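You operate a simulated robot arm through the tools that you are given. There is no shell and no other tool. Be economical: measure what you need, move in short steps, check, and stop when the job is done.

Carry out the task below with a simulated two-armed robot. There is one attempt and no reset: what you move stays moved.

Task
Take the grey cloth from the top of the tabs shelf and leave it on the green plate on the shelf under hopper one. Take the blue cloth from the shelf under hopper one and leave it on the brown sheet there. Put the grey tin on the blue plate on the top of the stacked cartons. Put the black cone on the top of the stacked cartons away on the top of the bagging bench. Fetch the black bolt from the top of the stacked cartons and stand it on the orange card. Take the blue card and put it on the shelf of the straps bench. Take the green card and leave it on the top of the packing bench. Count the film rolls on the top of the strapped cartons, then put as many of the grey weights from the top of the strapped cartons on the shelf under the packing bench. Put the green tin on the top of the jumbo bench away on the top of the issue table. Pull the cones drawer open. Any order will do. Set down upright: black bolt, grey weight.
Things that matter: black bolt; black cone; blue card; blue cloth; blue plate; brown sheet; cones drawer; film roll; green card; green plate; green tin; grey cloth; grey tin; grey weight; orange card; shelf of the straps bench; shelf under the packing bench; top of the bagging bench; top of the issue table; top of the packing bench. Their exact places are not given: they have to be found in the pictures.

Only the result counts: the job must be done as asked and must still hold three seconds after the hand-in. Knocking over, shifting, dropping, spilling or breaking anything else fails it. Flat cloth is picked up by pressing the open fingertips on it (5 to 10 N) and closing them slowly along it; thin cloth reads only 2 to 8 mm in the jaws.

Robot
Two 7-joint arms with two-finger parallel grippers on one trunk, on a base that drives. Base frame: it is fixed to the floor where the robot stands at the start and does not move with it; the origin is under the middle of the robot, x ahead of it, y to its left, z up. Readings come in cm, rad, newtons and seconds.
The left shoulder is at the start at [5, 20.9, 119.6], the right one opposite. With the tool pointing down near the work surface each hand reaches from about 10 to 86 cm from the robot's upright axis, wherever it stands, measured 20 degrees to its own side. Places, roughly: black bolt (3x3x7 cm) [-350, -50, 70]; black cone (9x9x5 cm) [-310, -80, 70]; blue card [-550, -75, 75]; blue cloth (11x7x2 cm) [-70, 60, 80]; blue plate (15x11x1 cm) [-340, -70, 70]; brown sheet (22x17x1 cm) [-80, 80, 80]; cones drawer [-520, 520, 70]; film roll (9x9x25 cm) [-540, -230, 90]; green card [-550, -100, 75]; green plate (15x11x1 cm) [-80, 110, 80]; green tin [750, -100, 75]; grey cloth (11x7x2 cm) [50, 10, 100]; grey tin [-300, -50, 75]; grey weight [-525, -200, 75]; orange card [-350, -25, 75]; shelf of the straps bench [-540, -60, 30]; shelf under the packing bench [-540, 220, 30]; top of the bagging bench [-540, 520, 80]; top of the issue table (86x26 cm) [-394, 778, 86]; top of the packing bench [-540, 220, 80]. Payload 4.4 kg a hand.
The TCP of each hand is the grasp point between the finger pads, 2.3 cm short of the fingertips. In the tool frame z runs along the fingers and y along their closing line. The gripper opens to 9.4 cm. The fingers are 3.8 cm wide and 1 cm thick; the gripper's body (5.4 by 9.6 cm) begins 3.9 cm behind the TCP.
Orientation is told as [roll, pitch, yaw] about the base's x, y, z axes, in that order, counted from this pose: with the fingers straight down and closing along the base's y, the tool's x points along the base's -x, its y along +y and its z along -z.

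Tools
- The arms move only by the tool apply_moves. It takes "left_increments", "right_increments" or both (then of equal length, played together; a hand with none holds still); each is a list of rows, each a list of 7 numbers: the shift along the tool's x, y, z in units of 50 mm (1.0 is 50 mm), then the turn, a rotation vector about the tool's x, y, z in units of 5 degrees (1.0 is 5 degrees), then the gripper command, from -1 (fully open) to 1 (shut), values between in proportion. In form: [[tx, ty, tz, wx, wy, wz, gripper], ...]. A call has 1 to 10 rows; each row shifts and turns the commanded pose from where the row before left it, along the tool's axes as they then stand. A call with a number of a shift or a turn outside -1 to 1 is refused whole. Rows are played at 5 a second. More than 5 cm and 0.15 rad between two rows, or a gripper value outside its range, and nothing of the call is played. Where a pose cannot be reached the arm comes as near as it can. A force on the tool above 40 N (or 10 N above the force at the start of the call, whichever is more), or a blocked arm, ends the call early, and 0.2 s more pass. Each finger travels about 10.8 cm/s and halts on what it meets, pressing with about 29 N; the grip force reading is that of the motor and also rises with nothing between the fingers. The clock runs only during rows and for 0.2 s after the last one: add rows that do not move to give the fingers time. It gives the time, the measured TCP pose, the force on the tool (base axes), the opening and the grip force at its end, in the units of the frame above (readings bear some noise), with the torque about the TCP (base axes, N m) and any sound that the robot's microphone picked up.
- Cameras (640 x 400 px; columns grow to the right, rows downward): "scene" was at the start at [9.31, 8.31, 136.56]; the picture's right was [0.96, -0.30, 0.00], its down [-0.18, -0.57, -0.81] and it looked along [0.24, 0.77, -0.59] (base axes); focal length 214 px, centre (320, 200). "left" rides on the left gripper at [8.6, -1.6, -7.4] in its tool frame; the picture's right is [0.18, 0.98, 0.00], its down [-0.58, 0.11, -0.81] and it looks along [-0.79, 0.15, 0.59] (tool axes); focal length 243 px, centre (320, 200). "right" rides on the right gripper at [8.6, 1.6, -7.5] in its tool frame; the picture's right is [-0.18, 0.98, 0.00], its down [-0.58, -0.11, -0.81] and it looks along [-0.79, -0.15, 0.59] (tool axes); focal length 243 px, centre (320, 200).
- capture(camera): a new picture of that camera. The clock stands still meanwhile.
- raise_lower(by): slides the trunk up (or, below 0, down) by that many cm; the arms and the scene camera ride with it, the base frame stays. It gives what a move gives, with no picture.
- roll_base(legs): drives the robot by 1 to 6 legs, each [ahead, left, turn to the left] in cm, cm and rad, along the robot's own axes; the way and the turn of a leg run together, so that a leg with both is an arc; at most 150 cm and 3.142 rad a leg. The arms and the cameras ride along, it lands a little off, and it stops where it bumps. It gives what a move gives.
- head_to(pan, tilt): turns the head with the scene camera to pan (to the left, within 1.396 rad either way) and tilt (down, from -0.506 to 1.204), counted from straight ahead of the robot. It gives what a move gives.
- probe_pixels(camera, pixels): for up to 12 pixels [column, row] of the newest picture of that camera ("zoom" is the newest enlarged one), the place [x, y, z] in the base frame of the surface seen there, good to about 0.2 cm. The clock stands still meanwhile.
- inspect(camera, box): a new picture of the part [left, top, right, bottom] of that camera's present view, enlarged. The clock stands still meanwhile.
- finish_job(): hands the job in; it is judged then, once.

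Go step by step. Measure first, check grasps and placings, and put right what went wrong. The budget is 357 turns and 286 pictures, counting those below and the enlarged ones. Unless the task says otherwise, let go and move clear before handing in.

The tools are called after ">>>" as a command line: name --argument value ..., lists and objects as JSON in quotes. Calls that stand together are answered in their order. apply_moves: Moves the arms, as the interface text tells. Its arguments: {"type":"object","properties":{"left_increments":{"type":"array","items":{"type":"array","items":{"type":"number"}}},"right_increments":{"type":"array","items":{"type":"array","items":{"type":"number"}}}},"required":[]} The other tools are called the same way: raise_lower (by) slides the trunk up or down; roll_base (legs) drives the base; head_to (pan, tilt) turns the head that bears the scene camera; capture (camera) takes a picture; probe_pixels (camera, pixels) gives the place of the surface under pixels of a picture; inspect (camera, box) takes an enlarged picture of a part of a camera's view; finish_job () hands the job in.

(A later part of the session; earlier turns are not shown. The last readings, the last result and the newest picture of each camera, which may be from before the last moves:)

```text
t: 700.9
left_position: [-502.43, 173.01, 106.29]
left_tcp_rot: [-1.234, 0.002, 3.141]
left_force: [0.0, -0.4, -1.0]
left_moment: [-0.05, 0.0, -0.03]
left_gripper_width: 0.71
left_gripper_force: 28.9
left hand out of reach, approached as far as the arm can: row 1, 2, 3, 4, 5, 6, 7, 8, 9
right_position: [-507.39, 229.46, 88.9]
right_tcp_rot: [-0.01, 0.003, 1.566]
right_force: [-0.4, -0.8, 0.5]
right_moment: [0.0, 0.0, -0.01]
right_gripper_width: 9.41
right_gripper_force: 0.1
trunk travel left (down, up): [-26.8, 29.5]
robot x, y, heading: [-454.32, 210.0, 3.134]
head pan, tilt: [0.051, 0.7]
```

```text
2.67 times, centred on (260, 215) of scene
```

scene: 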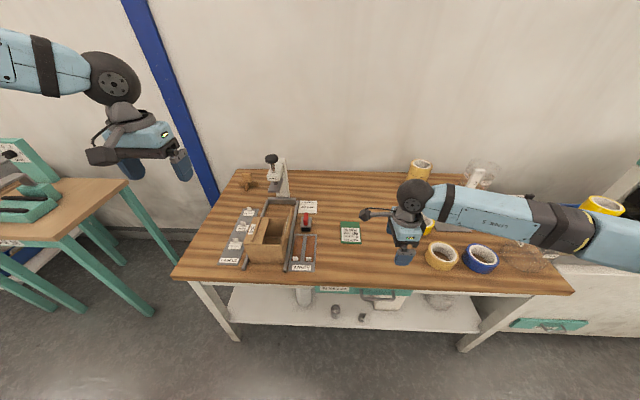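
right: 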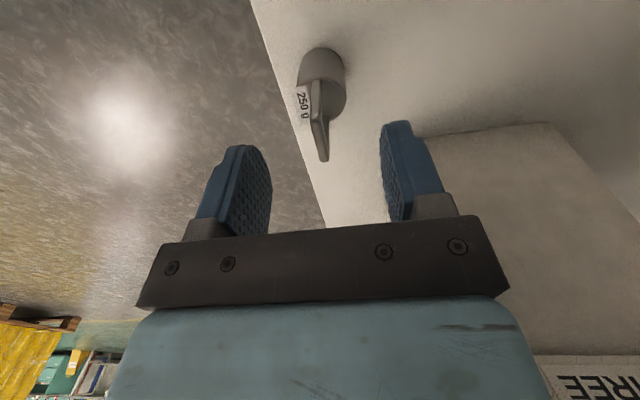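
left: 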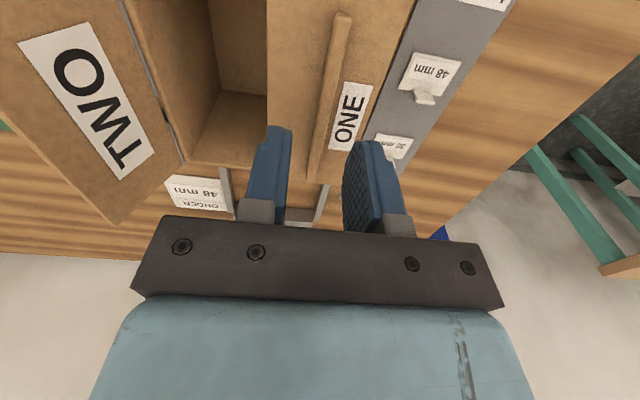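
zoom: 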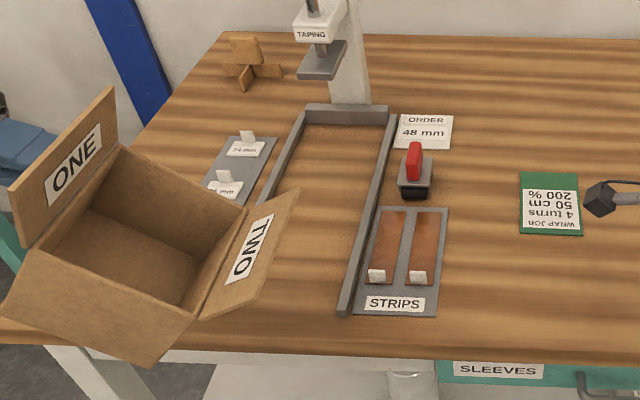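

The arm couldn't follow and lifted the light box out of its jig by the flap. I'll set it down upright on the free bench area, then regrasp a wall with the right hand and return it. First retract the right hand, then move right.

>>> apply_moves --right_increments '[[0, -0.9, -0.3, 0, 0, 0, -1], [0, -0.9, -0.3, 0, 0, 0, -1], [0, -0.9, -0.3, 0, 0, 0, -1], [0, -0.9, -0.3, 0, 0, 0, -1], [0, -0.9, -0.3, 0, 0, 0, -1]]'

>>> roll_base --legs '[[0, -48, 0]]'

>>> head_to --pan 0.4 --tilt 0.6

>>> capture --camera "scene"

>>> inspect --camera "scene" --box '[180, 110, 420, 260]'

```text
t: 702.1
left_position: [-502.49, 173.04, 106.18]
left_tcp_rot: [-1.232, 0.001, 3.142]
left_force: [0.6, -1.0, -0.5]
left_moment: [-0.03, 0.0, 0.0]
left_gripper_width: 0.7
left_gripper_force: 29.1
right_position: [-485.74, 229.11, 96.56]
right_tcp_rot: [-0.013, 0.003, 1.569]
right_force: [-0.8, 0.0, -0.8]
right_moment: [0.02, -0.02, 0.03]
right_gripper_width: 9.38
right_gripper_force: 0.2
right hand out of reach, approached as far as the arm can: row 5
trunk travel left (down, up): [-26.8, 29.5]
robot x, y, heading: [-454.27, 209.84, 3.131]
head pan, tilt: [0.051, 0.7]
```

```text
t: 707.0
left_position: [-502.34, 223.42, 106.25]
left_tcp_rot: [-1.231, 0.002, 3.118]
left_force: [-0.1, -0.2, -1.1]
left_moment: [-0.02, 0.0, 0.01]
left_gripper_width: 0.69
left_gripper_force: 29.1
right_position: [-484.37, 279.16, 96.6]
right_tcp_rot: [-0.011, 0.004, 1.546]
right_force: [-0.1, 0.2, 0.6]
right_moment: [0.01, 0.05, -0.02]
right_gripper_width: 9.39
right_gripper_force: 0.0
trunk travel left (down, up): [-26.8, 29.5]
robot x, y, heading: [-453.27, 259.13, 3.11]
head pan, tilt: [0.051, 0.7]
```

```text
t: 707.8
left_position: [-502.44, 223.39, 106.29]
left_tcp_rot: [-1.23, 0.002, 3.117]
left_force: [-0.3, 0.3, -1.6]
left_moment: [-0.05, 0.0, 0.02]
left_gripper_width: 0.74
left_gripper_force: 29.2
right_position: [-484.37, 279.15, 96.52]
right_tcp_rot: [-0.013, 0.004, 1.547]
right_force: [-0.6, 0.3, -0.3]
right_moment: [-0.01, 0.02, 0.01]
right_gripper_width: 9.39
right_gripper_force: 0.0
trunk travel left (down, up): [-26.8, 29.5]
robot x, y, heading: [-453.28, 259.62, 3.111]
head pan, tilt: [0.4, 0.6]
```

```text
71 pictures are left
```

scene: 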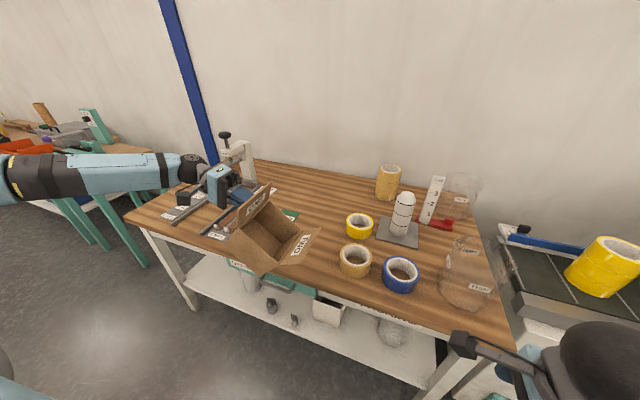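

```text
2.67 times, centred on (300, 185) of scene
```

zoom: 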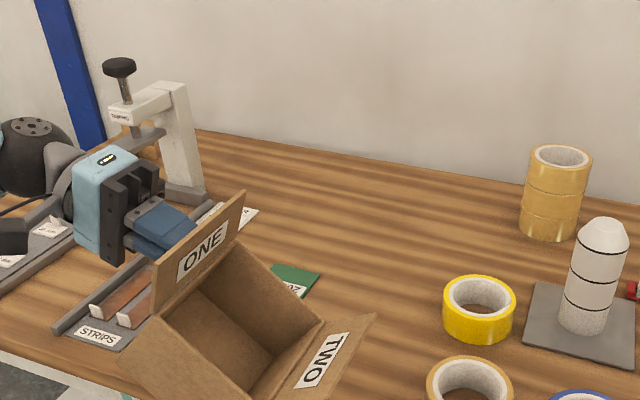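

The box hangs ~44° tilted at the flap's stop. I can put it straight into its jig: set its right-bottom edge at y≈190.7 on the bench, then swing the hinge left and down. Move left 35 and ahead 15.

>>> roll_base --legs '[[0, 0, 0.022], [0, 34.5, 0], [15, 0, 0]]'

>>> head_to --pan 0.5 --tilt 0.7

>>> inspect --camera "scene" --box '[180, 100, 420, 250]'

```text
t: 712.7
left_position: [-517.28, 189.08, 106.21]
left_tcp_rot: [-1.229, 0.005, 3.133]
left_force: [-0.7, -0.1, -1.0]
left_moment: [-0.01, -0.04, 0.02]
left_gripper_width: 0.67
left_gripper_force: 28.7
right_position: [-500.16, 245.05, 96.61]
right_tcp_rot: [-0.015, 0.003, 1.566]
right_force: [0.4, 0.0, 0.5]
right_moment: [-0.01, -0.02, 0.02]
right_gripper_width: 9.41
right_gripper_force: 0.0
trunk travel left (down, up): [-26.8, 29.5]
robot x, y, heading: [-468.7, 225.81, 3.13]
head pan, tilt: [0.4, 0.6]
```

```text
t: 713.3
left_position: [-517.12, 189.14, 106.16]
left_tcp_rot: [-1.23, 0.002, 3.134]
left_force: [0.0, -0.2, -1.4]
left_moment: [-0.04, 0.0, 0.02]
left_gripper_width: 0.69
left_gripper_force: 28.8
right_position: [-500.1, 245.16, 96.73]
right_tcp_rot: [-0.013, 0.003, 1.565]
right_force: [-1.0, 0.5, -1.0]
right_moment: [0.01, 0.0, 0.0]
right_gripper_width: 9.37
right_gripper_force: 0.0
trunk travel left (down, up): [-26.8, 29.5]
robot x, y, heading: [-468.64, 226.21, 3.128]
head pan, tilt: [0.499, 0.7]
```

```text
2.67 times, centred on (300, 175) of scene
```

zoom: 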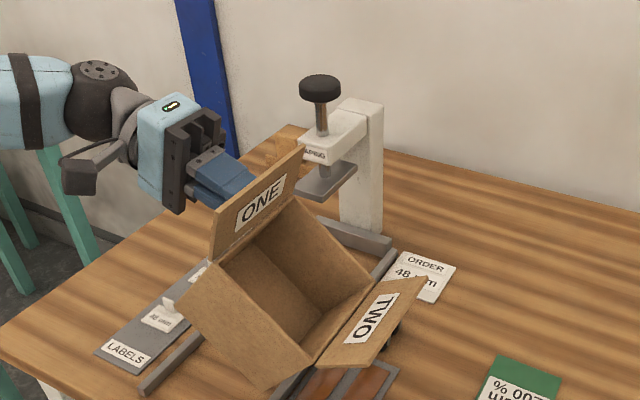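

Well aligned. Raise the right hand out of the way, shift left 0.8, and lower until the corner nearly touches.

>>> apply_moves --right_increments '[[0, 0, -0.9, 0, 0, 0, -1], [0, 0, -0.9, 0, 0, 0, -1], [0, 0, -0.9, 0, 0, 0, -1], [0, 0, -0.5, 0, 0, 0, -1]]'

>>> roll_base --legs '[[0, 0.9, 0]]'

>>> raise_lower --by -6.5

>>> inspect --camera "scene" --box '[180, 80, 420, 230]'

```text
t: 714.3
left_position: [-517.14, 189.03, 106.09]
left_tcp_rot: [-1.231, 0.0, 3.134]
left_force: [-0.3, -0.6, -1.0]
left_moment: [-0.02, -0.01, -0.01]
left_gripper_width: 0.71
left_gripper_force: 29.1
right_position: [-501.08, 244.85, 112.69]
right_tcp_rot: [-0.012, 0.0, 1.565]
right_force: [0.4, -0.5, -0.1]
right_moment: [-0.04, -0.01, 0.0]
right_gripper_width: 9.4
right_gripper_force: 0.1
right hand out of reach, approached as far as the arm can: row 1
trunk travel left (down, up): [-26.8, 29.5]
robot x, y, heading: [-469.1, 225.82, 3.127]
head pan, tilt: [0.499, 0.7]
```

```text
t: 715.1
left_position: [-517.14, 188.18, 106.32]
left_tcp_rot: [-1.231, 0.001, 3.135]
left_force: [-0.3, 0.4, -0.4]
left_moment: [-0.03, 0.0, -0.02]
left_gripper_width: 0.66
left_gripper_force: 29.0
right_position: [-501.02, 244.05, 112.66]
right_tcp_rot: [-0.012, 0.004, 1.566]
right_force: [0.0, 0.4, 0.3]
right_moment: [-0.02, -0.01, 0.0]
right_gripper_width: 9.38
right_gripper_force: 0.0
trunk travel left (down, up): [-26.8, 29.5]
robot x, y, heading: [-468.68, 225.23, 3.128]
head pan, tilt: [0.499, 0.7]
```

```text
t: 716.1
left_position: [-517.08, 188.25, 99.84]
left_tcp_rot: [-1.23, 0.002, 3.133]
left_force: [0.0, 0.5, -0.3]
left_moment: [0.0, 0.03, -0.03]
left_gripper_width: 0.71
left_gripper_force: 29.2
right_position: [-501.03, 243.99, 106.14]
right_tcp_rot: [-0.01, 0.005, 1.566]
right_force: [0.3, -0.7, 0.1]
right_moment: [0.01, 0.0, -0.02]
right_gripper_width: 9.38
right_gripper_force: 0.1
trunk travel left (down, up): [-20.3, 36.0]
robot x, y, heading: [-468.19, 225.18, 3.124]
head pan, tilt: [0.499, 0.7]
```

```text
2.67 times, centred on (300, 155) of scene
```

zoom: 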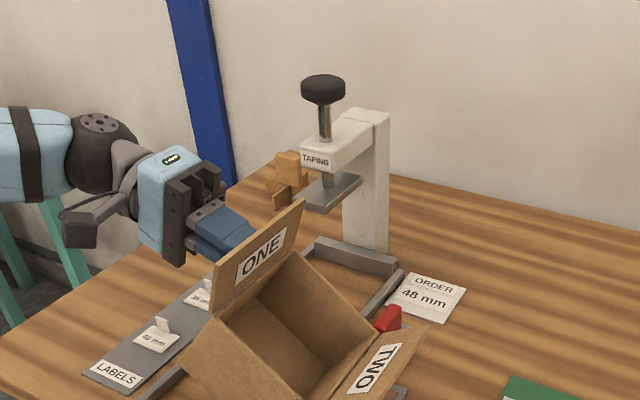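

Corner's about touching. Swing step 1: left 4, down 0.9; step 2: left 4, down 1.9.

>>> roll_base --legs '[[0, 4, 0]]'

>>> raise_lower --by -1.5

>>> roll_base --legs '[[0, 4, 0]]'

>>> raise_lower --by -2

>>> inspect --camera "scene" --box '[180, 80, 420, 230]'

```text
t: 717.2
left_position: [-517.26, 184.16, 99.76]
left_tcp_rot: [-1.231, 0.001, 3.134]
left_force: [-1.4, 0.0, 3.5]
left_moment: [0.03, -0.1, -0.01]
left_gripper_width: 0.68
left_gripper_force: 29.1
right_position: [-501.05, 240.03, 106.14]
right_tcp_rot: [-0.013, 0.0, 1.564]
right_force: [-0.2, 0.1, -0.3]
right_moment: [0.01, 0.02, 0.02]
right_gripper_width: 9.39
right_gripper_force: 0.1
trunk travel left (down, up): [-20.3, 36.0]
robot x, y, heading: [-468.86, 221.14, 3.123]
head pan, tilt: [0.499, 0.7]
```

```text
t: 717.6
left_position: [-517.37, 184.15, 99.25]
left_tcp_rot: [-1.238, -0.005, 3.138]
left_force: [-0.8, -1.4, 1.7]
left_moment: [0.02, -0.18, -0.09]
left_gripper_width: 0.7
left_gripper_force: 29.2
right_position: [-501.02, 239.82, 105.25]
right_tcp_rot: [-0.013, 0.001, 1.564]
right_force: [0.0, -0.4, 0.3]
right_moment: [-0.04, -0.04, 0.02]
right_gripper_width: 9.4
right_gripper_force: 0.0
trunk travel left (down, up): [-19.4, 37.0]
robot x, y, heading: [-468.65, 221.15, 3.124]
head pan, tilt: [0.499, 0.7]
stopped: the force on the tool passed its limit at 50 N (the readings are from after the stop); the commanded pose is now the measured one
```

```text
t: 718.7
left_position: [-517.56, 180.28, 99.4]
left_tcp_rot: [-1.238, -0.004, 3.138]
left_force: [-0.3, -0.5, -0.7]
left_moment: [-0.01, -0.03, 0.0]
left_gripper_width: 0.67
left_gripper_force: 28.8
right_position: [-501.19, 235.86, 105.33]
right_tcp_rot: [-0.013, 0.002, 1.563]
right_force: [-0.2, 0.1, -0.4]
right_moment: [0.03, -0.01, 0.04]
right_gripper_width: 9.41
right_gripper_force: 0.0
trunk travel left (down, up): [-19.4, 37.0]
robot x, y, heading: [-468.9, 217.13, 3.125]
head pan, tilt: [0.499, 0.7]
```

```text
t: 719.2
left_position: [-517.62, 180.28, 98.78]
left_tcp_rot: [-1.248, -0.015, 3.14]
left_force: [4.5, -2.8, 17.3]
left_moment: [0.19, -1.14, -0.21]
left_gripper_width: 0.73
left_gripper_force: 29.1
right_position: [-501.16, 235.96, 103.88]
right_tcp_rot: [-0.011, 0.002, 1.565]
right_force: [0.3, -0.1, 1.1]
right_moment: [-0.02, 0.01, 0.01]
right_gripper_width: 9.4
right_gripper_force: 0.1
trunk travel left (down, up): [-18.0, 38.3]
robot x, y, heading: [-468.66, 217.07, 3.129]
head pan, tilt: [0.499, 0.7]
stopped: the force on the tool passed its limit at 54 N (the readings are from after the stop); the commanded pose is now the measured one
```

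```text
2.67 times, centred on (300, 155) of scene
```

zoom: 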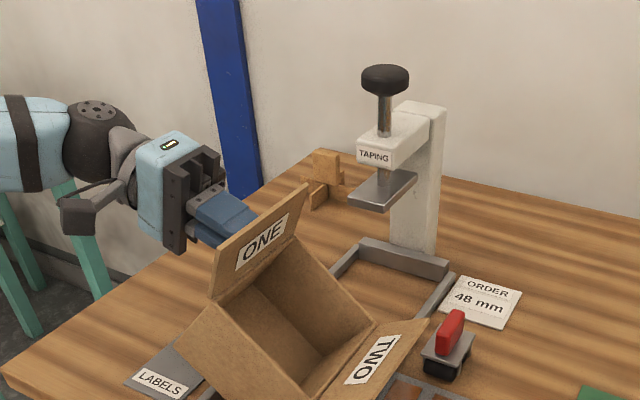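

The box just slid (its corner is below the hinge). If I tilt it ~10–15° further left, it'll tip upright by itself when released. I'll lift 12 cm and try rotating the wrist further.

>>> raise_lower --by 14

>>> apply_moves --left_increments '[[0, 0, 0, 1, 0, 0, 1], [0, 0, 0, 1, 0, 0, 1], [0, 0, 0, 1, 0, 0, 1], [0, 0, 0, 1, 0, 0, 1], [0, 0, 0, 1, 0, 0, 1], [0, 0, 0, 1, 0, 0, 1], [0, 0, 0, 0, 0, 0, 1]]'

>>> inspect --camera "scene" --box '[140, 80, 420, 255]'

```text
t: 720.9
left_position: [-517.71, 180.1, 112.64]
left_tcp_rot: [-1.244, -0.011, 3.139]
left_force: [0.1, -0.2, 0.2]
left_moment: [-0.06, -0.01, -0.01]
left_gripper_width: 0.68
left_gripper_force: 29.0
right_position: [-501.23, 235.98, 117.75]
right_tcp_rot: [-0.012, 0.001, 1.565]
right_force: [-0.3, 0.2, -0.4]
right_moment: [-0.01, 0.03, 0.01]
right_gripper_width: 9.39
right_gripper_force: 0.0
trunk travel left (down, up): [-32.0, 24.3]
robot x, y, heading: [-468.96, 216.97, 3.127]
head pan, tilt: [0.499, 0.7]
```

```text
t: 722.5
left_position: [-517.55, 180.27, 112.55]
left_tcp_rot: [-1.243, -0.011, 3.139]
left_force: [0.9, 0.0, -1.0]
left_moment: [-0.06, -0.04, 0.0]
left_gripper_width: 0.7
left_gripper_force: 28.9
left hand out of reach, approached as far as the arm can: row 1, 2, 3, 4, 5, 6
right_position: [-501.19, 235.89, 117.83]
right_tcp_rot: [-0.012, 0.001, 1.564]
right_force: [0.6, -1.0, -0.3]
right_moment: [-0.01, -0.02, 0.0]
right_gripper_width: 9.39
right_gripper_force: 0.2
trunk travel left (down, up): [-32.0, 24.3]
robot x, y, heading: [-468.61, 216.92, 3.13]
head pan, tilt: [0.499, 0.7]
```

```text
2.29 times, centred on (280, 168) of scene
```

zoom: 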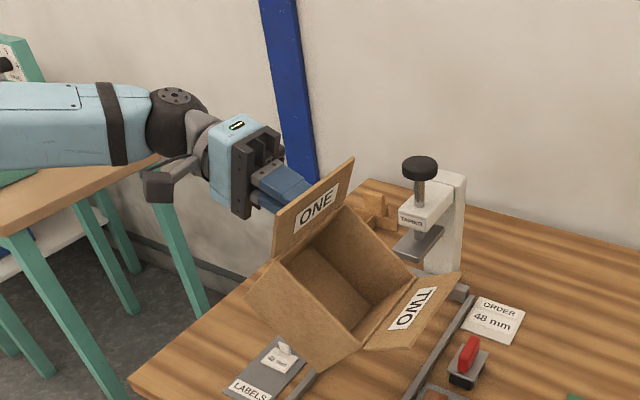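

The wrist is at its limit. The box's corner sits just left below the hinge, so a firm press plus a leftward move should swing it upright by friction. I'll position the corner at the jig's right side, press, then move left.

>>> roll_base --legs '[[0, -9.3, 0]]'

>>> raise_lower --by -13

>>> inspect --camera "scene" --box '[180, 100, 420, 250]'

```text
t: 723.9
left_position: [-517.55, 189.66, 112.78]
left_tcp_rot: [-1.242, -0.011, 3.139]
left_force: [1.2, -0.2, -1.0]
left_moment: [-0.05, -0.02, -0.03]
left_gripper_width: 0.69
left_gripper_force: 28.6
right_position: [-500.88, 245.33, 117.88]
right_tcp_rot: [-0.013, 0.002, 1.563]
right_force: [-1.4, 0.1, 0.6]
right_moment: [0.05, -0.03, 0.0]
right_gripper_width: 9.41
right_gripper_force: 0.0
trunk travel left (down, up): [-32.0, 24.3]
robot x, y, heading: [-468.74, 226.31, 3.128]
head pan, tilt: [0.499, 0.7]
```

```text
t: 725.5
left_position: [-517.56, 189.45, 99.75]
left_tcp_rot: [-1.242, -0.015, 3.14]
left_force: [0.0, 0.6, -0.4]
left_moment: [-0.02, 0.0, -0.01]
left_gripper_width: 0.68
left_gripper_force: 29.0
right_position: [-501.04, 245.32, 104.86]
right_tcp_rot: [-0.014, 0.003, 1.564]
right_force: [0.6, 0.1, 0.8]
right_moment: [0.0, 0.03, 0.0]
right_gripper_width: 9.4
right_gripper_force: 0.1
trunk travel left (down, up): [-19.0, 37.3]
robot x, y, heading: [-468.69, 226.0, 3.127]
head pan, tilt: [0.499, 0.7]
```

```text
2.67 times, centred on (300, 175) of scene
```

zoom: 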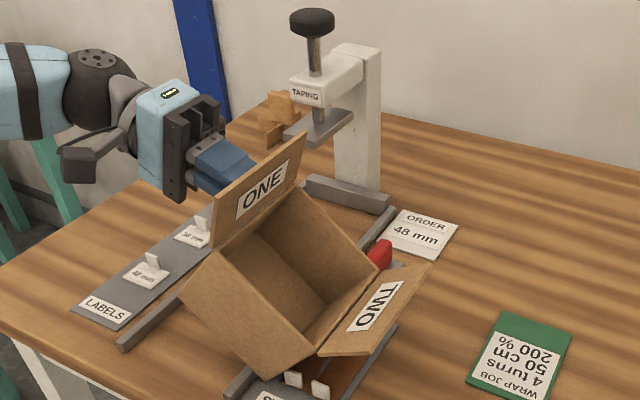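

Corner is close to the right rail's inner side. Press down slowly.

>>> raise_lower --by -1.6

>>> roll_base --legs '[[0, 3.5, 0]]'

>>> inspect --camera "scene" --box '[180, 100, 420, 250]'

```text
t: 726.0
left_position: [-517.49, 189.49, 99.18]
left_tcp_rot: [-1.25, -0.024, 3.141]
left_force: [4.7, -4.0, 18.1]
left_moment: [0.13, -0.68, -0.22]
left_gripper_width: 0.72
left_gripper_force: 29.0
right_position: [-500.89, 245.19, 103.63]
right_tcp_rot: [-0.011, 0.002, 1.564]
right_force: [-0.5, 0.1, 0.2]
right_moment: [0.0, -0.03, 0.03]
right_gripper_width: 9.37
right_gripper_force: 0.0
trunk travel left (down, up): [-17.8, 38.6]
robot x, y, heading: [-468.62, 226.46, 3.13]
head pan, tilt: [0.499, 0.7]
stopped: the force on the tool passed its limit at 47 N (the readings are from after the stop); the commanded pose is now the measured one
```

```text
t: 727.0
left_position: [-517.46, 185.88, 98.84]
left_tcp_rot: [-1.25, -0.021, -3.141]
left_force: [-0.3, -0.2, -0.4]
left_moment: [0.02, -0.02, 0.02]
left_gripper_width: 0.7
left_gripper_force: 28.8
right_position: [-500.98, 241.72, 103.7]
right_tcp_rot: [-0.013, 0.003, 1.566]
right_force: [0.1, 0.5, 0.1]
right_moment: [0.03, -0.01, -0.01]
right_gripper_width: 9.4
right_gripper_force: 0.0
trunk travel left (down, up): [-17.8, 38.6]
robot x, y, heading: [-468.81, 222.75, 3.131]
head pan, tilt: [0.499, 0.7]
```

```text
2.67 times, centred on (300, 175) of scene
```

zoom: 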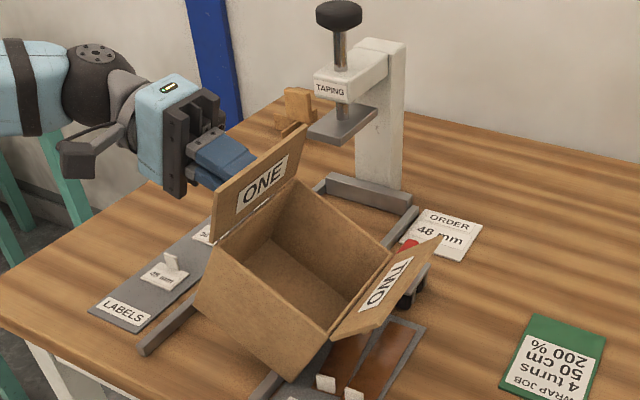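

It's swinging upright (now ~30°). Continue: left 4 and down 1.8.

>>> roll_base --legs '[[0, 3.8, 0]]'

>>> raise_lower --by -1.8

>>> inspect --camera "scene" --box '[180, 100, 420, 250]'

```text
t: 728.0
left_position: [-517.73, 182.3, 98.95]
left_tcp_rot: [-1.25, -0.019, -3.142]
left_force: [0.2, -2.0, 2.1]
left_moment: [-0.01, -0.11, -0.06]
left_gripper_width: 0.67
left_gripper_force: 28.7
right_position: [-501.2, 238.05, 103.61]
right_tcp_rot: [-0.013, 0.002, 1.567]
right_force: [-0.3, 0.4, -0.4]
right_moment: [-0.01, -0.03, -0.02]
right_gripper_width: 9.39
right_gripper_force: 0.0
trunk travel left (down, up): [-17.8, 38.6]
robot x, y, heading: [-468.93, 219.08, 3.13]
head pan, tilt: [0.499, 0.7]
```

```text
t: 728.7
left_position: [-517.66, 182.34, 97.07]
left_tcp_rot: [-1.252, -0.019, -3.141]
left_force: [-2.0, 0.3, -0.2]
left_moment: [-0.01, 0.02, 0.03]
left_gripper_width: 0.69
left_gripper_force: 29.2
right_position: [-501.1, 238.03, 101.89]
right_tcp_rot: [-0.014, 0.002, 1.565]
right_force: [-0.4, 0.0, 0.7]
right_moment: [0.0, 0.0, -0.01]
right_gripper_width: 9.38
right_gripper_force: 0.0
trunk travel left (down, up): [-16.0, 40.4]
robot x, y, heading: [-468.9, 219.3, 3.122]
head pan, tilt: [0.499, 0.7]
```

```text
2.67 times, centred on (300, 175) of scene
```

zoom: 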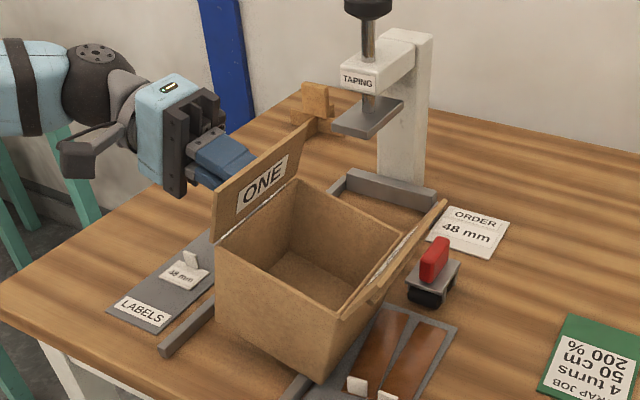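

Great, about 18° left. Continue: left 3, down 1.8.

>>> roll_base --legs '[[0, 3.0, 0]]'

>>> raise_lower --by -2.0

>>> inspect --camera "scene" --box '[180, 100, 420, 250]'

```text
t: 729.6
left_position: [-517.65, 179.25, 97.15]
left_tcp_rot: [-1.251, -0.021, -3.139]
left_force: [0.0, -0.1, 1.9]
left_moment: [0.02, -0.13, -0.05]
left_gripper_width: 0.7
left_gripper_force: 28.9
right_position: [-501.14, 234.99, 101.85]
right_tcp_rot: [-0.013, 0.001, 1.567]
right_force: [-0.4, -0.9, -0.1]
right_moment: [0.02, 0.0, -0.02]
right_gripper_width: 9.4
right_gripper_force: 0.1
trunk travel left (down, up): [-16.0, 40.4]
robot x, y, heading: [-468.64, 216.29, 3.125]
head pan, tilt: [0.499, 0.7]
```

```text
t: 730.3
left_position: [-517.69, 179.18, 95.45]
left_tcp_rot: [-1.249, -0.024, -3.135]
left_force: [-2.5, -23.6, 25.7]
left_moment: [-0.51, -0.67, 0.79]
left_gripper_width: 0.77
left_gripper_force: 29.5
right_position: [-501.06, 235.01, 99.98]
right_tcp_rot: [-0.01, 0.002, 1.568]
right_force: [0.3, -0.5, 0.0]
right_moment: [0.01, -0.01, 0.01]
right_gripper_width: 9.41
right_gripper_force: 0.0
trunk travel left (down, up): [-14.0, 42.4]
robot x, y, heading: [-468.59, 216.11, 3.132]
head pan, tilt: [0.499, 0.7]
```

```text
2.67 times, centred on (300, 175) of scene
```

zoom: 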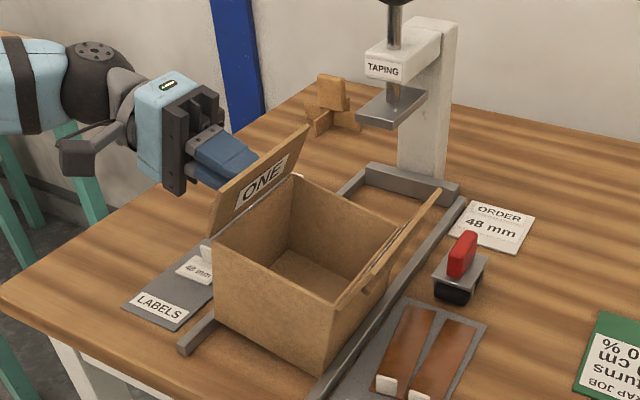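

Nearly upright; force pushes left, so the hinge needs another ~2 cm left, then down.

>>> roll_base --legs '[[0, 2.1, 0]]'

>>> raise_lower --by -1.5

>>> inspect --camera "scene" --box '[180, 100, 420, 250]'

```text
t: 731.2
left_position: [-517.76, 177.14, 95.01]
left_tcp_rot: [-1.25, -0.018, -3.14]
left_force: [0.7, -0.1, -0.3]
left_moment: [0.02, -0.04, 0.0]
left_gripper_width: 0.69
left_gripper_force: 29.1
right_position: [-501.23, 232.99, 99.79]
right_tcp_rot: [-0.012, 0.002, 1.564]
right_force: [-0.6, -0.5, 0.1]
right_moment: [0.01, -0.03, -0.03]
right_gripper_width: 9.4
right_gripper_force: 0.1
trunk travel left (down, up): [-14.0, 42.4]
robot x, y, heading: [-468.88, 214.38, 3.13]
head pan, tilt: [0.499, 0.7]
```

```text
t: 731.8
left_position: [-517.63, 177.15, 93.61]
left_tcp_rot: [-1.25, -0.021, -3.138]
left_force: [-0.2, -9.0, 6.4]
left_moment: [-0.21, -0.53, 0.51]
left_gripper_width: 0.72
left_gripper_force: 29.4
right_position: [-501.21, 232.91, 98.4]
right_tcp_rot: [-0.011, 0.003, 1.565]
right_force: [0.4, 0.3, -0.3]
right_moment: [0.06, 0.01, 0.01]
right_gripper_width: 9.4
right_gripper_force: 0.1
trunk travel left (down, up): [-12.5, 43.9]
robot x, y, heading: [-468.72, 213.73, 3.126]
head pan, tilt: [0.499, 0.7]
```

```text
2.67 times, centred on (300, 175) of scene
```

zoom: 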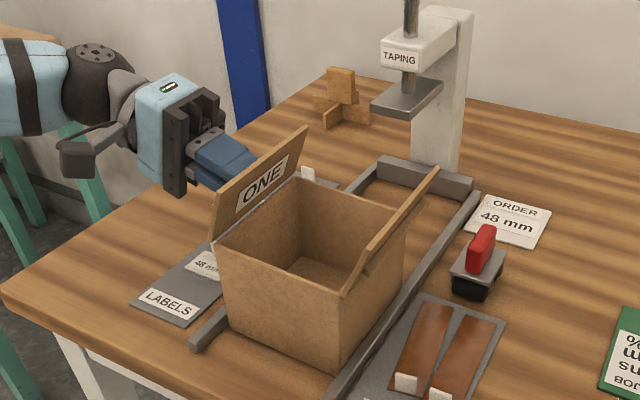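

Box is upright in its jig. Release the ridge and withdraw the left hand along its axis.

>>> apply_moves --left_increments '[[0, 0, 0, 0, 0, 0, 0.7], [0, 0, 0, 0, 0, 0, 0.6], [0, 0, 0, 0, 0, 0, 0.6], [0, 0, -0.3, 0, 0, 0, 0.6], [0, 0, -0.5, 0, 0, 0, 0.6]]'

>>> raise_lower --by 15

>>> inspect --camera "scene" --box '[180, 120, 420, 270]'

>>> probe_pixels --camera "zoom" --pixels '[[230, 215], [345, 260], [405, 175], [255, 120], [300, 150], [350, 320], [250, 270], [420, 120], [215, 200], [290, 95], [340, 240]]'

```text
t: 733.0
left_position: [-517.45, 173.42, 95.14]
left_tcp_rot: [-1.251, -0.018, 3.142]
left_force: [0.4, -0.1, -0.1]
left_moment: [0.0, 0.01, 0.02]
left_gripper_width: 1.85
left_gripper_force: 0.1
right_position: [-501.2, 233.08, 98.32]
right_tcp_rot: [-0.012, 0.001, 1.564]
right_force: [0.0, 0.8, -0.1]
right_moment: [0.0, 0.01, 0.01]
right_gripper_width: 9.41
right_gripper_force: 0.0
trunk travel left (down, up): [-12.5, 43.9]
robot x, y, heading: [-468.69, 214.32, 3.127]
head pan, tilt: [0.499, 0.7]
```

```text
t: 734.7
left_position: [-517.64, 173.37, 110.08]
left_tcp_rot: [-1.249, -0.019, -3.141]
left_force: [-0.3, 0.2, 0.7]
left_moment: [0.03, 0.01, -0.02]
left_gripper_width: 1.9
left_gripper_force: 0.0
right_position: [-501.26, 232.93, 113.33]
right_tcp_rot: [-0.012, 0.002, 1.566]
right_force: [0.7, 0.0, 0.5]
right_moment: [-0.02, -0.02, 0.0]
right_gripper_width: 9.41
right_gripper_force: 0.0
trunk travel left (down, up): [-27.5, 28.9]
robot x, y, heading: [-468.81, 214.21, 3.131]
head pan, tilt: [0.499, 0.7]
```

```text
2.67 times, centred on (300, 195) of scene
```

zoom: 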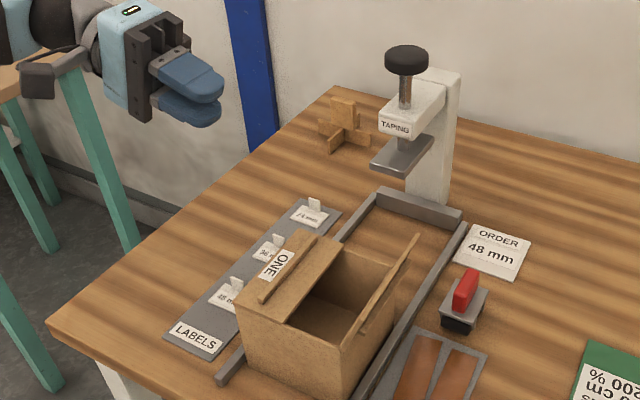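

```text
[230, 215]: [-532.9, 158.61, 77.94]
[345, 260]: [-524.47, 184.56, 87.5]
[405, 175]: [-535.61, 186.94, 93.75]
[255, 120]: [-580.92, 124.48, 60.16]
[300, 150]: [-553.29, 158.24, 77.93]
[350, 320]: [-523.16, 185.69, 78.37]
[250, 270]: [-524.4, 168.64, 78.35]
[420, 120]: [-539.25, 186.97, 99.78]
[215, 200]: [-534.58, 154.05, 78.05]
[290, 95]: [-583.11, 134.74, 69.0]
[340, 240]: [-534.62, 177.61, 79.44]
```

The flap fell shut by itself after release, so it rests open only beyond vertical. I'll probe the box corners.

>>> probe_pixels --camera "zoom" --pixels '[[240, 310], [342, 355], [298, 236], [290, 300], [318, 260], [413, 240], [268, 290], [280, 330], [340, 380], [378, 300]]'

```text
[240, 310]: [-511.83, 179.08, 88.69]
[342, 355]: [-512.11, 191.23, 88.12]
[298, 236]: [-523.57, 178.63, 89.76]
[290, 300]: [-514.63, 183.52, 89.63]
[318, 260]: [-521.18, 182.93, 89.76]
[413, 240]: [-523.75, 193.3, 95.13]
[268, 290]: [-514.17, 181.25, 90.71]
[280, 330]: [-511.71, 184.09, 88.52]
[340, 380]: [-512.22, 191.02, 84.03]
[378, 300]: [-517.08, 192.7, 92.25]
```

Box is back within 0.4 cm. To reopen the flap past vertical I'll use the right hand's fingertip under its free edge. First retract and un-roll the left hand, then shift the base left.

>>> apply_moves --left_increments '[[0.9, 0, 0, -1, 0, 0, -1], [0.9, 0, 0, -1, 0, 0, -1], [0.9, 0, 0, -1, 0, 0, -1], [0.5, 0, 0, -1, 0, 0, -1], [0, 0, 0, -1, 0, 0, -1], [0, 0, 0, -1, 0, 0, -1], [0, 0, 0, -1, 0, 0, -1], [0, 0, 0, -1, 0, 0, -1], [0, 0, 0, -1, 0, 0, -1], [0, 0, 0, -1, 0, 0, -1]]' --right_increments '[[0, -0.5, 0, 0, 0, 0, 0], [0, -0.5, 0, 0, 0, 0, 0.5], [0, -0.5, 0, 0, 0, 0, 1], [0, 0, 0, 0, 1, 0, 1], [0, 0, 0, 0, 1, 0, 1], [0, 0, 0, 0, 1, 0, 1], [0, 0, 0, 0, 1, 0, 1], [0, 0, 0, 0, 0, 0, 1], [0, 0, 0, 0, 0, 0, 1], [0, 0, 0, 0, 0, 0, 1]]'

>>> roll_base --legs '[[-8, 0, 0.012], [0, 46, 0]]'

>>> head_to --pan -0.1 --tilt 0.75

>>> capture --camera "scene"

```text
t: 736.9
left_position: [-501.53, 173.49, 109.67]
left_tcp_rot: [-0.376, -0.018, -3.141]
left_force: [-0.7, -0.2, -0.1]
left_moment: [0.0, 0.0, 0.01]
left_gripper_width: 9.4
left_gripper_force: 0.1
right_position: [-499.35, 230.79, 116.02]
right_tcp_rot: [-0.013, 0.35, 1.563]
right_force: [-0.2, 0.4, 0.9]
right_moment: [-0.03, 0.0, 0.02]
right_gripper_width: 0.0
right_gripper_force: 29.1
right hand out of reach, approached as far as the arm can: row 2, 3, 4, 5, 6, 7
trunk travel left (down, up): [-27.5, 28.9]
robot x, y, heading: [-468.6, 213.89, 3.132]
head pan, tilt: [0.499, 0.7]
```

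```text
t: 742.1
left_position: [-493.82, 128.23, 109.79]
left_tcp_rot: [-0.378, -0.02, -3.138]
left_force: [0.4, -0.1, -0.1]
left_moment: [0.02, 0.0, -0.02]
left_gripper_width: 9.39
left_gripper_force: 0.1
right_position: [-491.8, 185.44, 115.97]
right_tcp_rot: [-0.015, 0.352, 1.563]
right_force: [-0.2, 0.0, 0.4]
right_moment: [0.01, 0.01, -0.03]
right_gripper_width: 0.01
right_gripper_force: 28.7
trunk travel left (down, up): [-27.5, 28.9]
robot x, y, heading: [-460.97, 169.04, 3.129]
head pan, tilt: [0.499, 0.7]
```

```text
t: 743.1
left_position: [-493.77, 128.14, 109.8]
left_tcp_rot: [-0.376, -0.019, -3.138]
left_force: [0.5, -0.3, 0.0]
left_moment: [0.01, 0.01, 0.0]
left_gripper_width: 9.42
left_gripper_force: 0.1
right_position: [-491.63, 185.44, 115.97]
right_tcp_rot: [-0.014, 0.351, 1.563]
right_force: [-0.4, 0.1, 0.4]
right_moment: [0.0, 0.02, -0.02]
right_gripper_width: 0.0
right_gripper_force: 29.0
trunk travel left (down, up): [-27.5, 28.9]
robot x, y, heading: [-461.25, 168.96, 3.134]
head pan, tilt: [-0.099, 0.75]
```

```text
59 pictures are left
```

scene: 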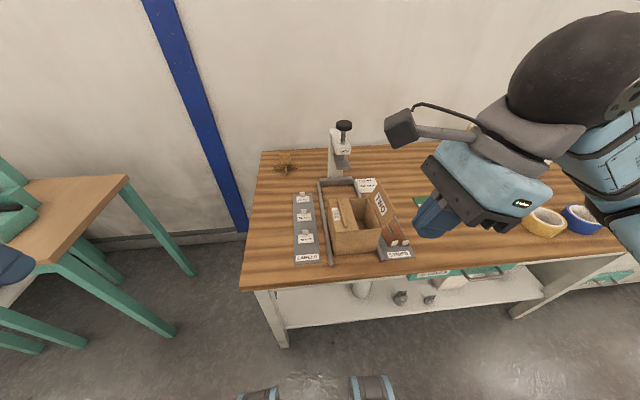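

I'll extend the right hand over the box opening and lower to z≈96.

>>> apply_moves --right_increments '[[0, 0.87, 0, 0, 0, 0, 1], [0, 0.87, 0, 0, 0, 0, 1], [0, 0.87, 0, 0, 0, 0, 1], [0, 0.87, 0, 0, 0, 0, 1], [0, 0.87, 0, 0, 0, 0, 1], [0, 0.87, 0, 0, 0, 0, 1], [-0.35, 0, 0.75, 0, 0, 0, 1], [-0.35, 0, 0.75, 0, 0, 0, 1], [-0.28, 0, 0.75, 0, 0, 0, 1], [-0.28, 0, 0.75, 0, 0, 0, 1]]'

>>> capture --camera "right"

```text
t: 745.3
left_position: [-493.83, 128.2, 109.63]
left_tcp_rot: [-0.377, -0.019, -3.137]
left_force: [0.3, 0.1, -0.2]
left_moment: [0.03, 0.0, -0.02]
left_gripper_width: 9.39
left_gripper_force: 0.0
right_position: [-517.83, 186.18, 99.26]
right_tcp_rot: [-0.014, 0.352, 1.564]
right_force: [-1.0, -0.5, -0.9]
right_moment: [-0.02, 0.01, -0.01]
right_gripper_width: 0.0
right_gripper_force: 29.3
trunk travel left (down, up): [-27.5, 28.9]
robot x, y, heading: [-461.64, 169.16, 3.132]
head pan, tilt: [-0.099, 0.75]
```

```text
58 pictures are left
```

right: 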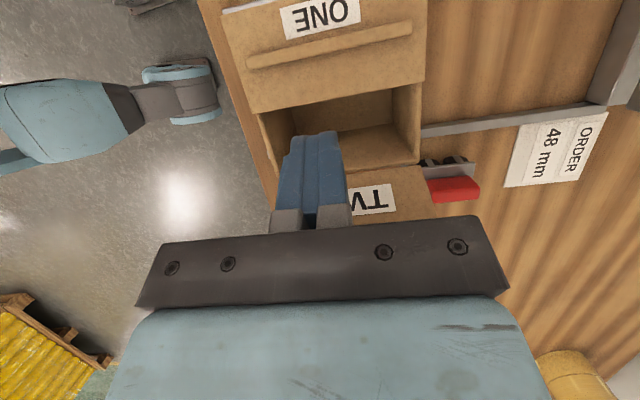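

The fingertips are above the opening. Insert right of the flap edge, slip under it, then sweep up and left past vertical.

>>> apply_moves --right_increments '[[-0.31, 0, 0.53, 0, 0, 0, 1], [-0.31, 0, 0.53, 0, 0, 0, 1], [-0.31, 0, 0.53, 0, 0, 0, 1], [0.23, 0, 0.08, 0, 0, 0, 1], [0.22, 0, 0.085, 0, 0, 0, 1], [0, 0, 0, 0, 0, 0, 1]]'

>>> capture --camera "right"

```text
t: 746.7
left_position: [-493.74, 128.33, 109.8]
left_tcp_rot: [-0.375, -0.021, -3.141]
left_force: [0.0, -0.4, -0.2]
left_moment: [0.01, 0.03, 0.02]
left_gripper_width: 9.42
left_gripper_force: 0.1
right_position: [-517.57, 186.03, 90.48]
right_tcp_rot: [-0.012, 0.349, 1.563]
right_force: [1.5, 20.8, 10.7]
right_moment: [1.28, -0.2, 0.4]
right_gripper_width: 0.0
right_gripper_force: 28.9
trunk travel left (down, up): [-27.5, 28.9]
robot x, y, heading: [-461.23, 169.23, 3.135]
head pan, tilt: [-0.099, 0.75]
```

```text
57 pictures are left
```

right: 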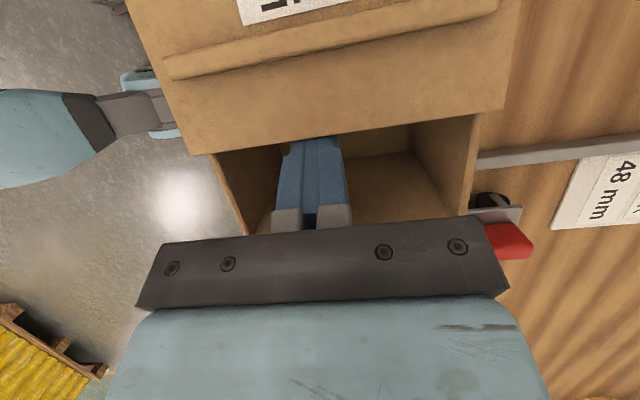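

Finger is under/at the flap's edge (20 N sideways). Now sweep up and then left.

>>> apply_moves --right_increments '[[-0.09, 0, -0.06, 0, 0, 0, 1], [0.1, 0, -0.28, 0, 0, 0, 1], [0.12, 0, -0.28, 0, 0, 0, 1], [0.3, 0, -0.35, 0, 0, 0, 1], [0.35, 0, -0.3, 0, 0, 0, 1], [0.45, 0, -0.1, 0, 0, 0, 1], [0.45, 0, 0.03, 0, 0, 0, 1], [0.3, 0, 0.05, 0, 0, 0, 1], [0, 0, 0, 0, 0, 0, 1]]'

>>> capture --camera "right"

```text
t: 748.7
left_position: [-493.78, 128.17, 109.68]
left_tcp_rot: [-0.378, -0.018, -3.137]
left_force: [0.4, 0.9, 0.1]
left_moment: [0.01, -0.01, 0.0]
left_gripper_width: 9.39
left_gripper_force: 0.0
right_position: [-517.69, 178.52, 99.63]
right_tcp_rot: [-0.014, 0.349, 1.563]
right_force: [0.0, -0.3, -0.2]
right_moment: [0.01, -0.02, 0.02]
right_gripper_width: 0.0
right_gripper_force: 29.2
trunk travel left (down, up): [-27.5, 28.9]
robot x, y, heading: [-460.92, 168.6, 3.13]
head pan, tilt: [-0.099, 0.75]
```

```text
56 pictures are left
```

right: 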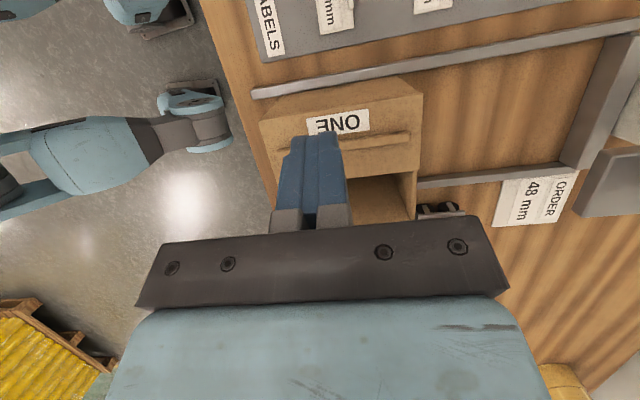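

It slipped off the edge: I need to go deeper under the flap. I'll enter along the tool axis deeper, then lift and sweep left.

>>> apply_moves --right_increments '[[-0.8, 0, -0.3, 0, 0, 0, 1], [-0.8, 0, -0.3, 0, 0, 0, 1], [-0.7, 0, -0.25, 0, 0, 0, 1], [0, 0, 0.7, 0, 0, 0, 1], [0, 0, 0.7, 0, 0, 0, 1], [0, 0, 0.7, 0, 0, 0, 1], [0, 0, 0.7, 0, 0, 0, 1], [0, 0, 0, 0, 0, 0, 1]]'

>>> capture --camera "right"

```text
t: 750.1
left_position: [-493.67, 128.34, 109.75]
left_tcp_rot: [-0.377, -0.022, -3.143]
left_force: [-0.9, 0.8, 1.0]
left_moment: [0.0, -0.03, -0.01]
left_gripper_width: 9.41
left_gripper_force: 0.1
right_position: [-517.58, 187.97, 92.18]
right_tcp_rot: [0.003, 0.351, 1.562]
right_force: [10.4, 9.3, 21.5]
right_moment: [0.86, -0.05, -0.41]
right_gripper_width: 0.01
right_gripper_force: 29.5
trunk travel left (down, up): [-27.5, 28.9]
robot x, y, heading: [-461.13, 169.17, 3.131]
head pan, tilt: [-0.099, 0.75]
stopped in row 6 (right hand): the force on the tool passed its limit at 66 N (the readings are from after the stop); the commanded pose is now the measured one
```

```text
55 pictures are left
```

right: 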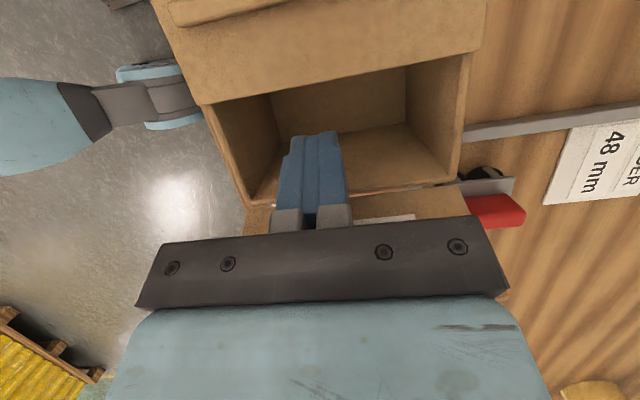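

It's pressing on the right wall's rim; shift left 1.2 cm and try again.

>>> apply_moves --right_increments '[[0, 0, -0.4, 0, 0, 0, 1], [0.24, 0, 0.08, 0, 0, 0, 1], [0, 0, 0.4, 0, 0, 0, 1], [0, 0, 0.4, 0, 0, 0, 1], [0, 0, 0, 0, 0, 0, 1]]'

>>> capture --camera "right"

```text
t: 751.1
left_position: [-493.71, 128.28, 109.84]
left_tcp_rot: [-0.377, -0.02, 3.14]
left_force: [-0.5, -0.3, 0.4]
left_moment: [0.0, -0.03, -0.02]
left_gripper_width: 9.37
left_gripper_force: 0.0
right_position: [-517.74, 186.25, 91.2]
right_tcp_rot: [0.012, 0.354, 1.566]
right_force: [14.3, 8.5, 22.3]
right_moment: [-0.15, -0.22, 0.34]
right_gripper_width: 0.01
right_gripper_force: 29.2
trunk travel left (down, up): [-27.5, 28.9]
robot x, y, heading: [-460.61, 169.24, 3.129]
head pan, tilt: [-0.099, 0.75]
stopped in row 5 (right hand): the force on the tool passed its limit at 50 N (the readings are from after the stop); the commanded pose is now the measured one
```

```text
54 pictures are left
```

right: 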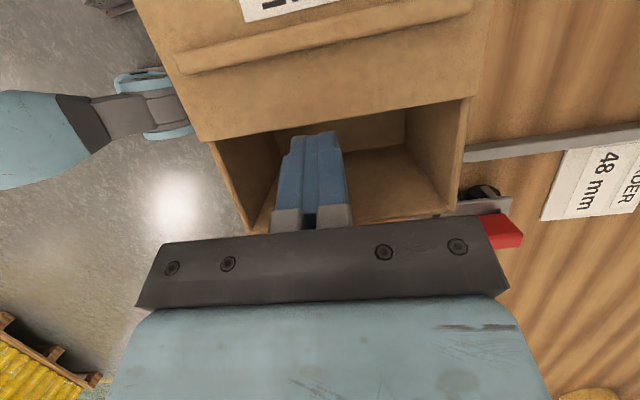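

The flap will need two hands; I'll first finish the main jobs and come back if budget allows. Retreat the right hand along its axis and check that the box is still in place.

>>> apply_moves --right_increments '[[0, 0, -0.5, 0, 0, 0, 1], [0, 0, -0.8, 0, 0, 0, 1], [0, 0, -0.8, 0, 0, 0, 1], [0, -0.8, -0.3, 0, -1, 0, 1], [0, -0.8, 0, 0, -1, 0, 1], [0, -0.8, 0, 0, -1, 0, 1], [0, -0.8, 0, 0, -1, 0, 1]]' --left_increments '[[0, 0, 0, -1, 0, 0, -1], [0, 0, 0, -1, 0, 0, -1], [0, 0, 0, -1, 0, 0, -1], [0, 0, 0, -1, 0, 0, -1], [0, 0, 0, -0.3, 0, 0, -1], [0, 0, 0, 0, 0, 0, -1], [0, 0, 0, 0, 0, 0, -1]]'

>>> inspect --camera "scene" --box '[270, 140, 430, 270]'

>>> probe_pixels --camera "zoom" --pixels '[[248, 275], [248, 345], [425, 330], [425, 300], [310, 240], [420, 230]]'

```text
t: 752.7
left_position: [-493.86, 128.29, 109.83]
left_tcp_rot: [-0.003, -0.02, -3.142]
left_force: [0.1, 0.5, 0.2]
left_moment: [-0.02, 0.01, -0.01]
left_gripper_width: 9.38
left_gripper_force: 0.1
right_position: [-502.19, 190.63, 101.52]
right_tcp_rot: [0.007, 0.004, 1.56]
right_force: [0.2, 0.2, 0.2]
right_moment: [-0.06, 0.02, -0.01]
right_gripper_width: 0.0
right_gripper_force: 28.8
trunk travel left (down, up): [-27.5, 28.9]
robot x, y, heading: [-461.32, 168.98, 3.129]
head pan, tilt: [-0.099, 0.75]
```

```text
3.08 times, centred on (350, 205) of scene
```

zoom: 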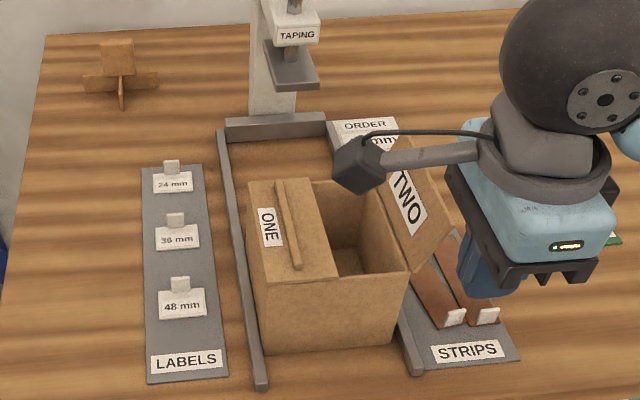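

```text
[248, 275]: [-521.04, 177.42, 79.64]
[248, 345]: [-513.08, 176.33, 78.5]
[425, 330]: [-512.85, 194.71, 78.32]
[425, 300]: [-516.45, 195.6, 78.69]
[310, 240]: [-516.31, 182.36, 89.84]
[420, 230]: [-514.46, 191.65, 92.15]
```

Box is in place. Now the cone: I'll square the right hand (yaw 0) and drive round to the east side of the stacked cartons.

>>> roll_base --legs '[[-120, 0, 0], [-127, 0, 0]]'

>>> apply_moves --right_increments '[[0, 0, 0, 0, 0, -1, -1], [0, 0, 0, 0, 0, -1, -1], [0, 0, 0, 0, 0, -1, -1], [0, 0, 0, 0, 0, -1, -1], [0, 0, 0, 0, 0, -1, -1], [0, 0, 0, 0, 0, -1, -1], [0, 0, 0, 0, 0, -1, -1], [0, 0, 0, 0, 0, -1, -1], [0, 0, 0, 0, 0, -1, -1], [0, 0, 0, 0, 0, -1, -1]]'

>>> apply_moves --right_increments '[[0, 0, 0, 0, 0, -1, -1], [0, 0, 0, 0, 0, -1, -1], [0, 0, 0, 0, 0, -1, -1], [0, 0, 0, 0, 0, -1, -1], [0, 0, 0, 0, 0, -1, -1], [0, 0, 0, 0, 0, -1, -1], [0, 0, 0, 0, 0, -1, -1], [0, 0, 0, 0, 0, -1, -1]]'

>>> roll_base --legs '[[0, 130, 0], [0, 132, 0]]'

```text
t: 764.9
left_position: [-246.48, 120.78, 109.72]
left_tcp_rot: [-0.001, -0.019, 3.086]
left_force: [0.3, -0.1, 0.6]
left_moment: [0.02, 0.0, 0.01]
left_gripper_width: 9.39
left_gripper_force: 0.1
right_position: [-251.51, 183.35, 101.62]
right_tcp_rot: [0.007, 0.005, 1.507]
right_force: [0.5, 0.8, 0.4]
right_moment: [-0.01, -0.01, 0.04]
right_gripper_width: 0.01
right_gripper_force: 29.5
trunk travel left (down, up): [-27.5, 28.9]
robot x, y, heading: [-211.6, 159.59, 3.078]
head pan, tilt: [-0.099, 0.75]
```

```text
t: 767.1
left_position: [-246.44, 120.77, 109.71]
left_tcp_rot: [-0.001, -0.02, 3.086]
left_force: [-0.7, -0.3, 0.0]
left_moment: [0.0, 0.0, 0.0]
left_gripper_width: 9.4
left_gripper_force: 0.0
right_position: [-251.36, 183.44, 101.79]
right_tcp_rot: [0.009, -0.002, 2.381]
right_force: [-0.4, -0.8, 0.3]
right_moment: [0.01, 0.03, -0.03]
right_gripper_width: 9.41
right_gripper_force: 0.0
trunk travel left (down, up): [-27.5, 28.9]
robot x, y, heading: [-211.25, 159.76, 3.073]
head pan, tilt: [-0.099, 0.75]
```

```text
t: 768.9
left_position: [-246.48, 120.74, 109.62]
left_tcp_rot: [-0.001, -0.018, 3.086]
left_force: [0.1, 0.6, 0.3]
left_moment: [-0.01, 0.0, -0.02]
left_gripper_width: 9.42
left_gripper_force: 0.0
right_position: [-251.54, 183.53, 101.59]
right_tcp_rot: [0.006, -0.008, 3.077]
right_force: [-0.3, -0.3, -0.5]
right_moment: [-0.01, 0.02, -0.02]
right_gripper_width: 9.4
right_gripper_force: 0.1
trunk travel left (down, up): [-27.5, 28.9]
robot x, y, heading: [-211.47, 159.88, 3.076]
head pan, tilt: [-0.099, 0.75]
```

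```text
t: 791.9
left_position: [-268.53, -138.46, 109.72]
left_tcp_rot: [-0.003, -0.02, 3.051]
left_force: [-0.5, 0.1, 0.4]
left_moment: [-0.02, 0.01, -0.01]
left_gripper_width: 9.4
left_gripper_force: 0.1
right_position: [-271.19, -75.74, 101.71]
right_tcp_rot: [0.005, -0.008, 3.039]
right_force: [0.2, -1.1, -0.5]
right_moment: [0.04, 0.01, -0.03]
right_gripper_width: 9.39
right_gripper_force: 0.1
trunk travel left (down, up): [-27.5, 28.9]
robot x, y, heading: [-232.18, -101.43, 3.034]
head pan, tilt: [-0.099, 0.75]
```

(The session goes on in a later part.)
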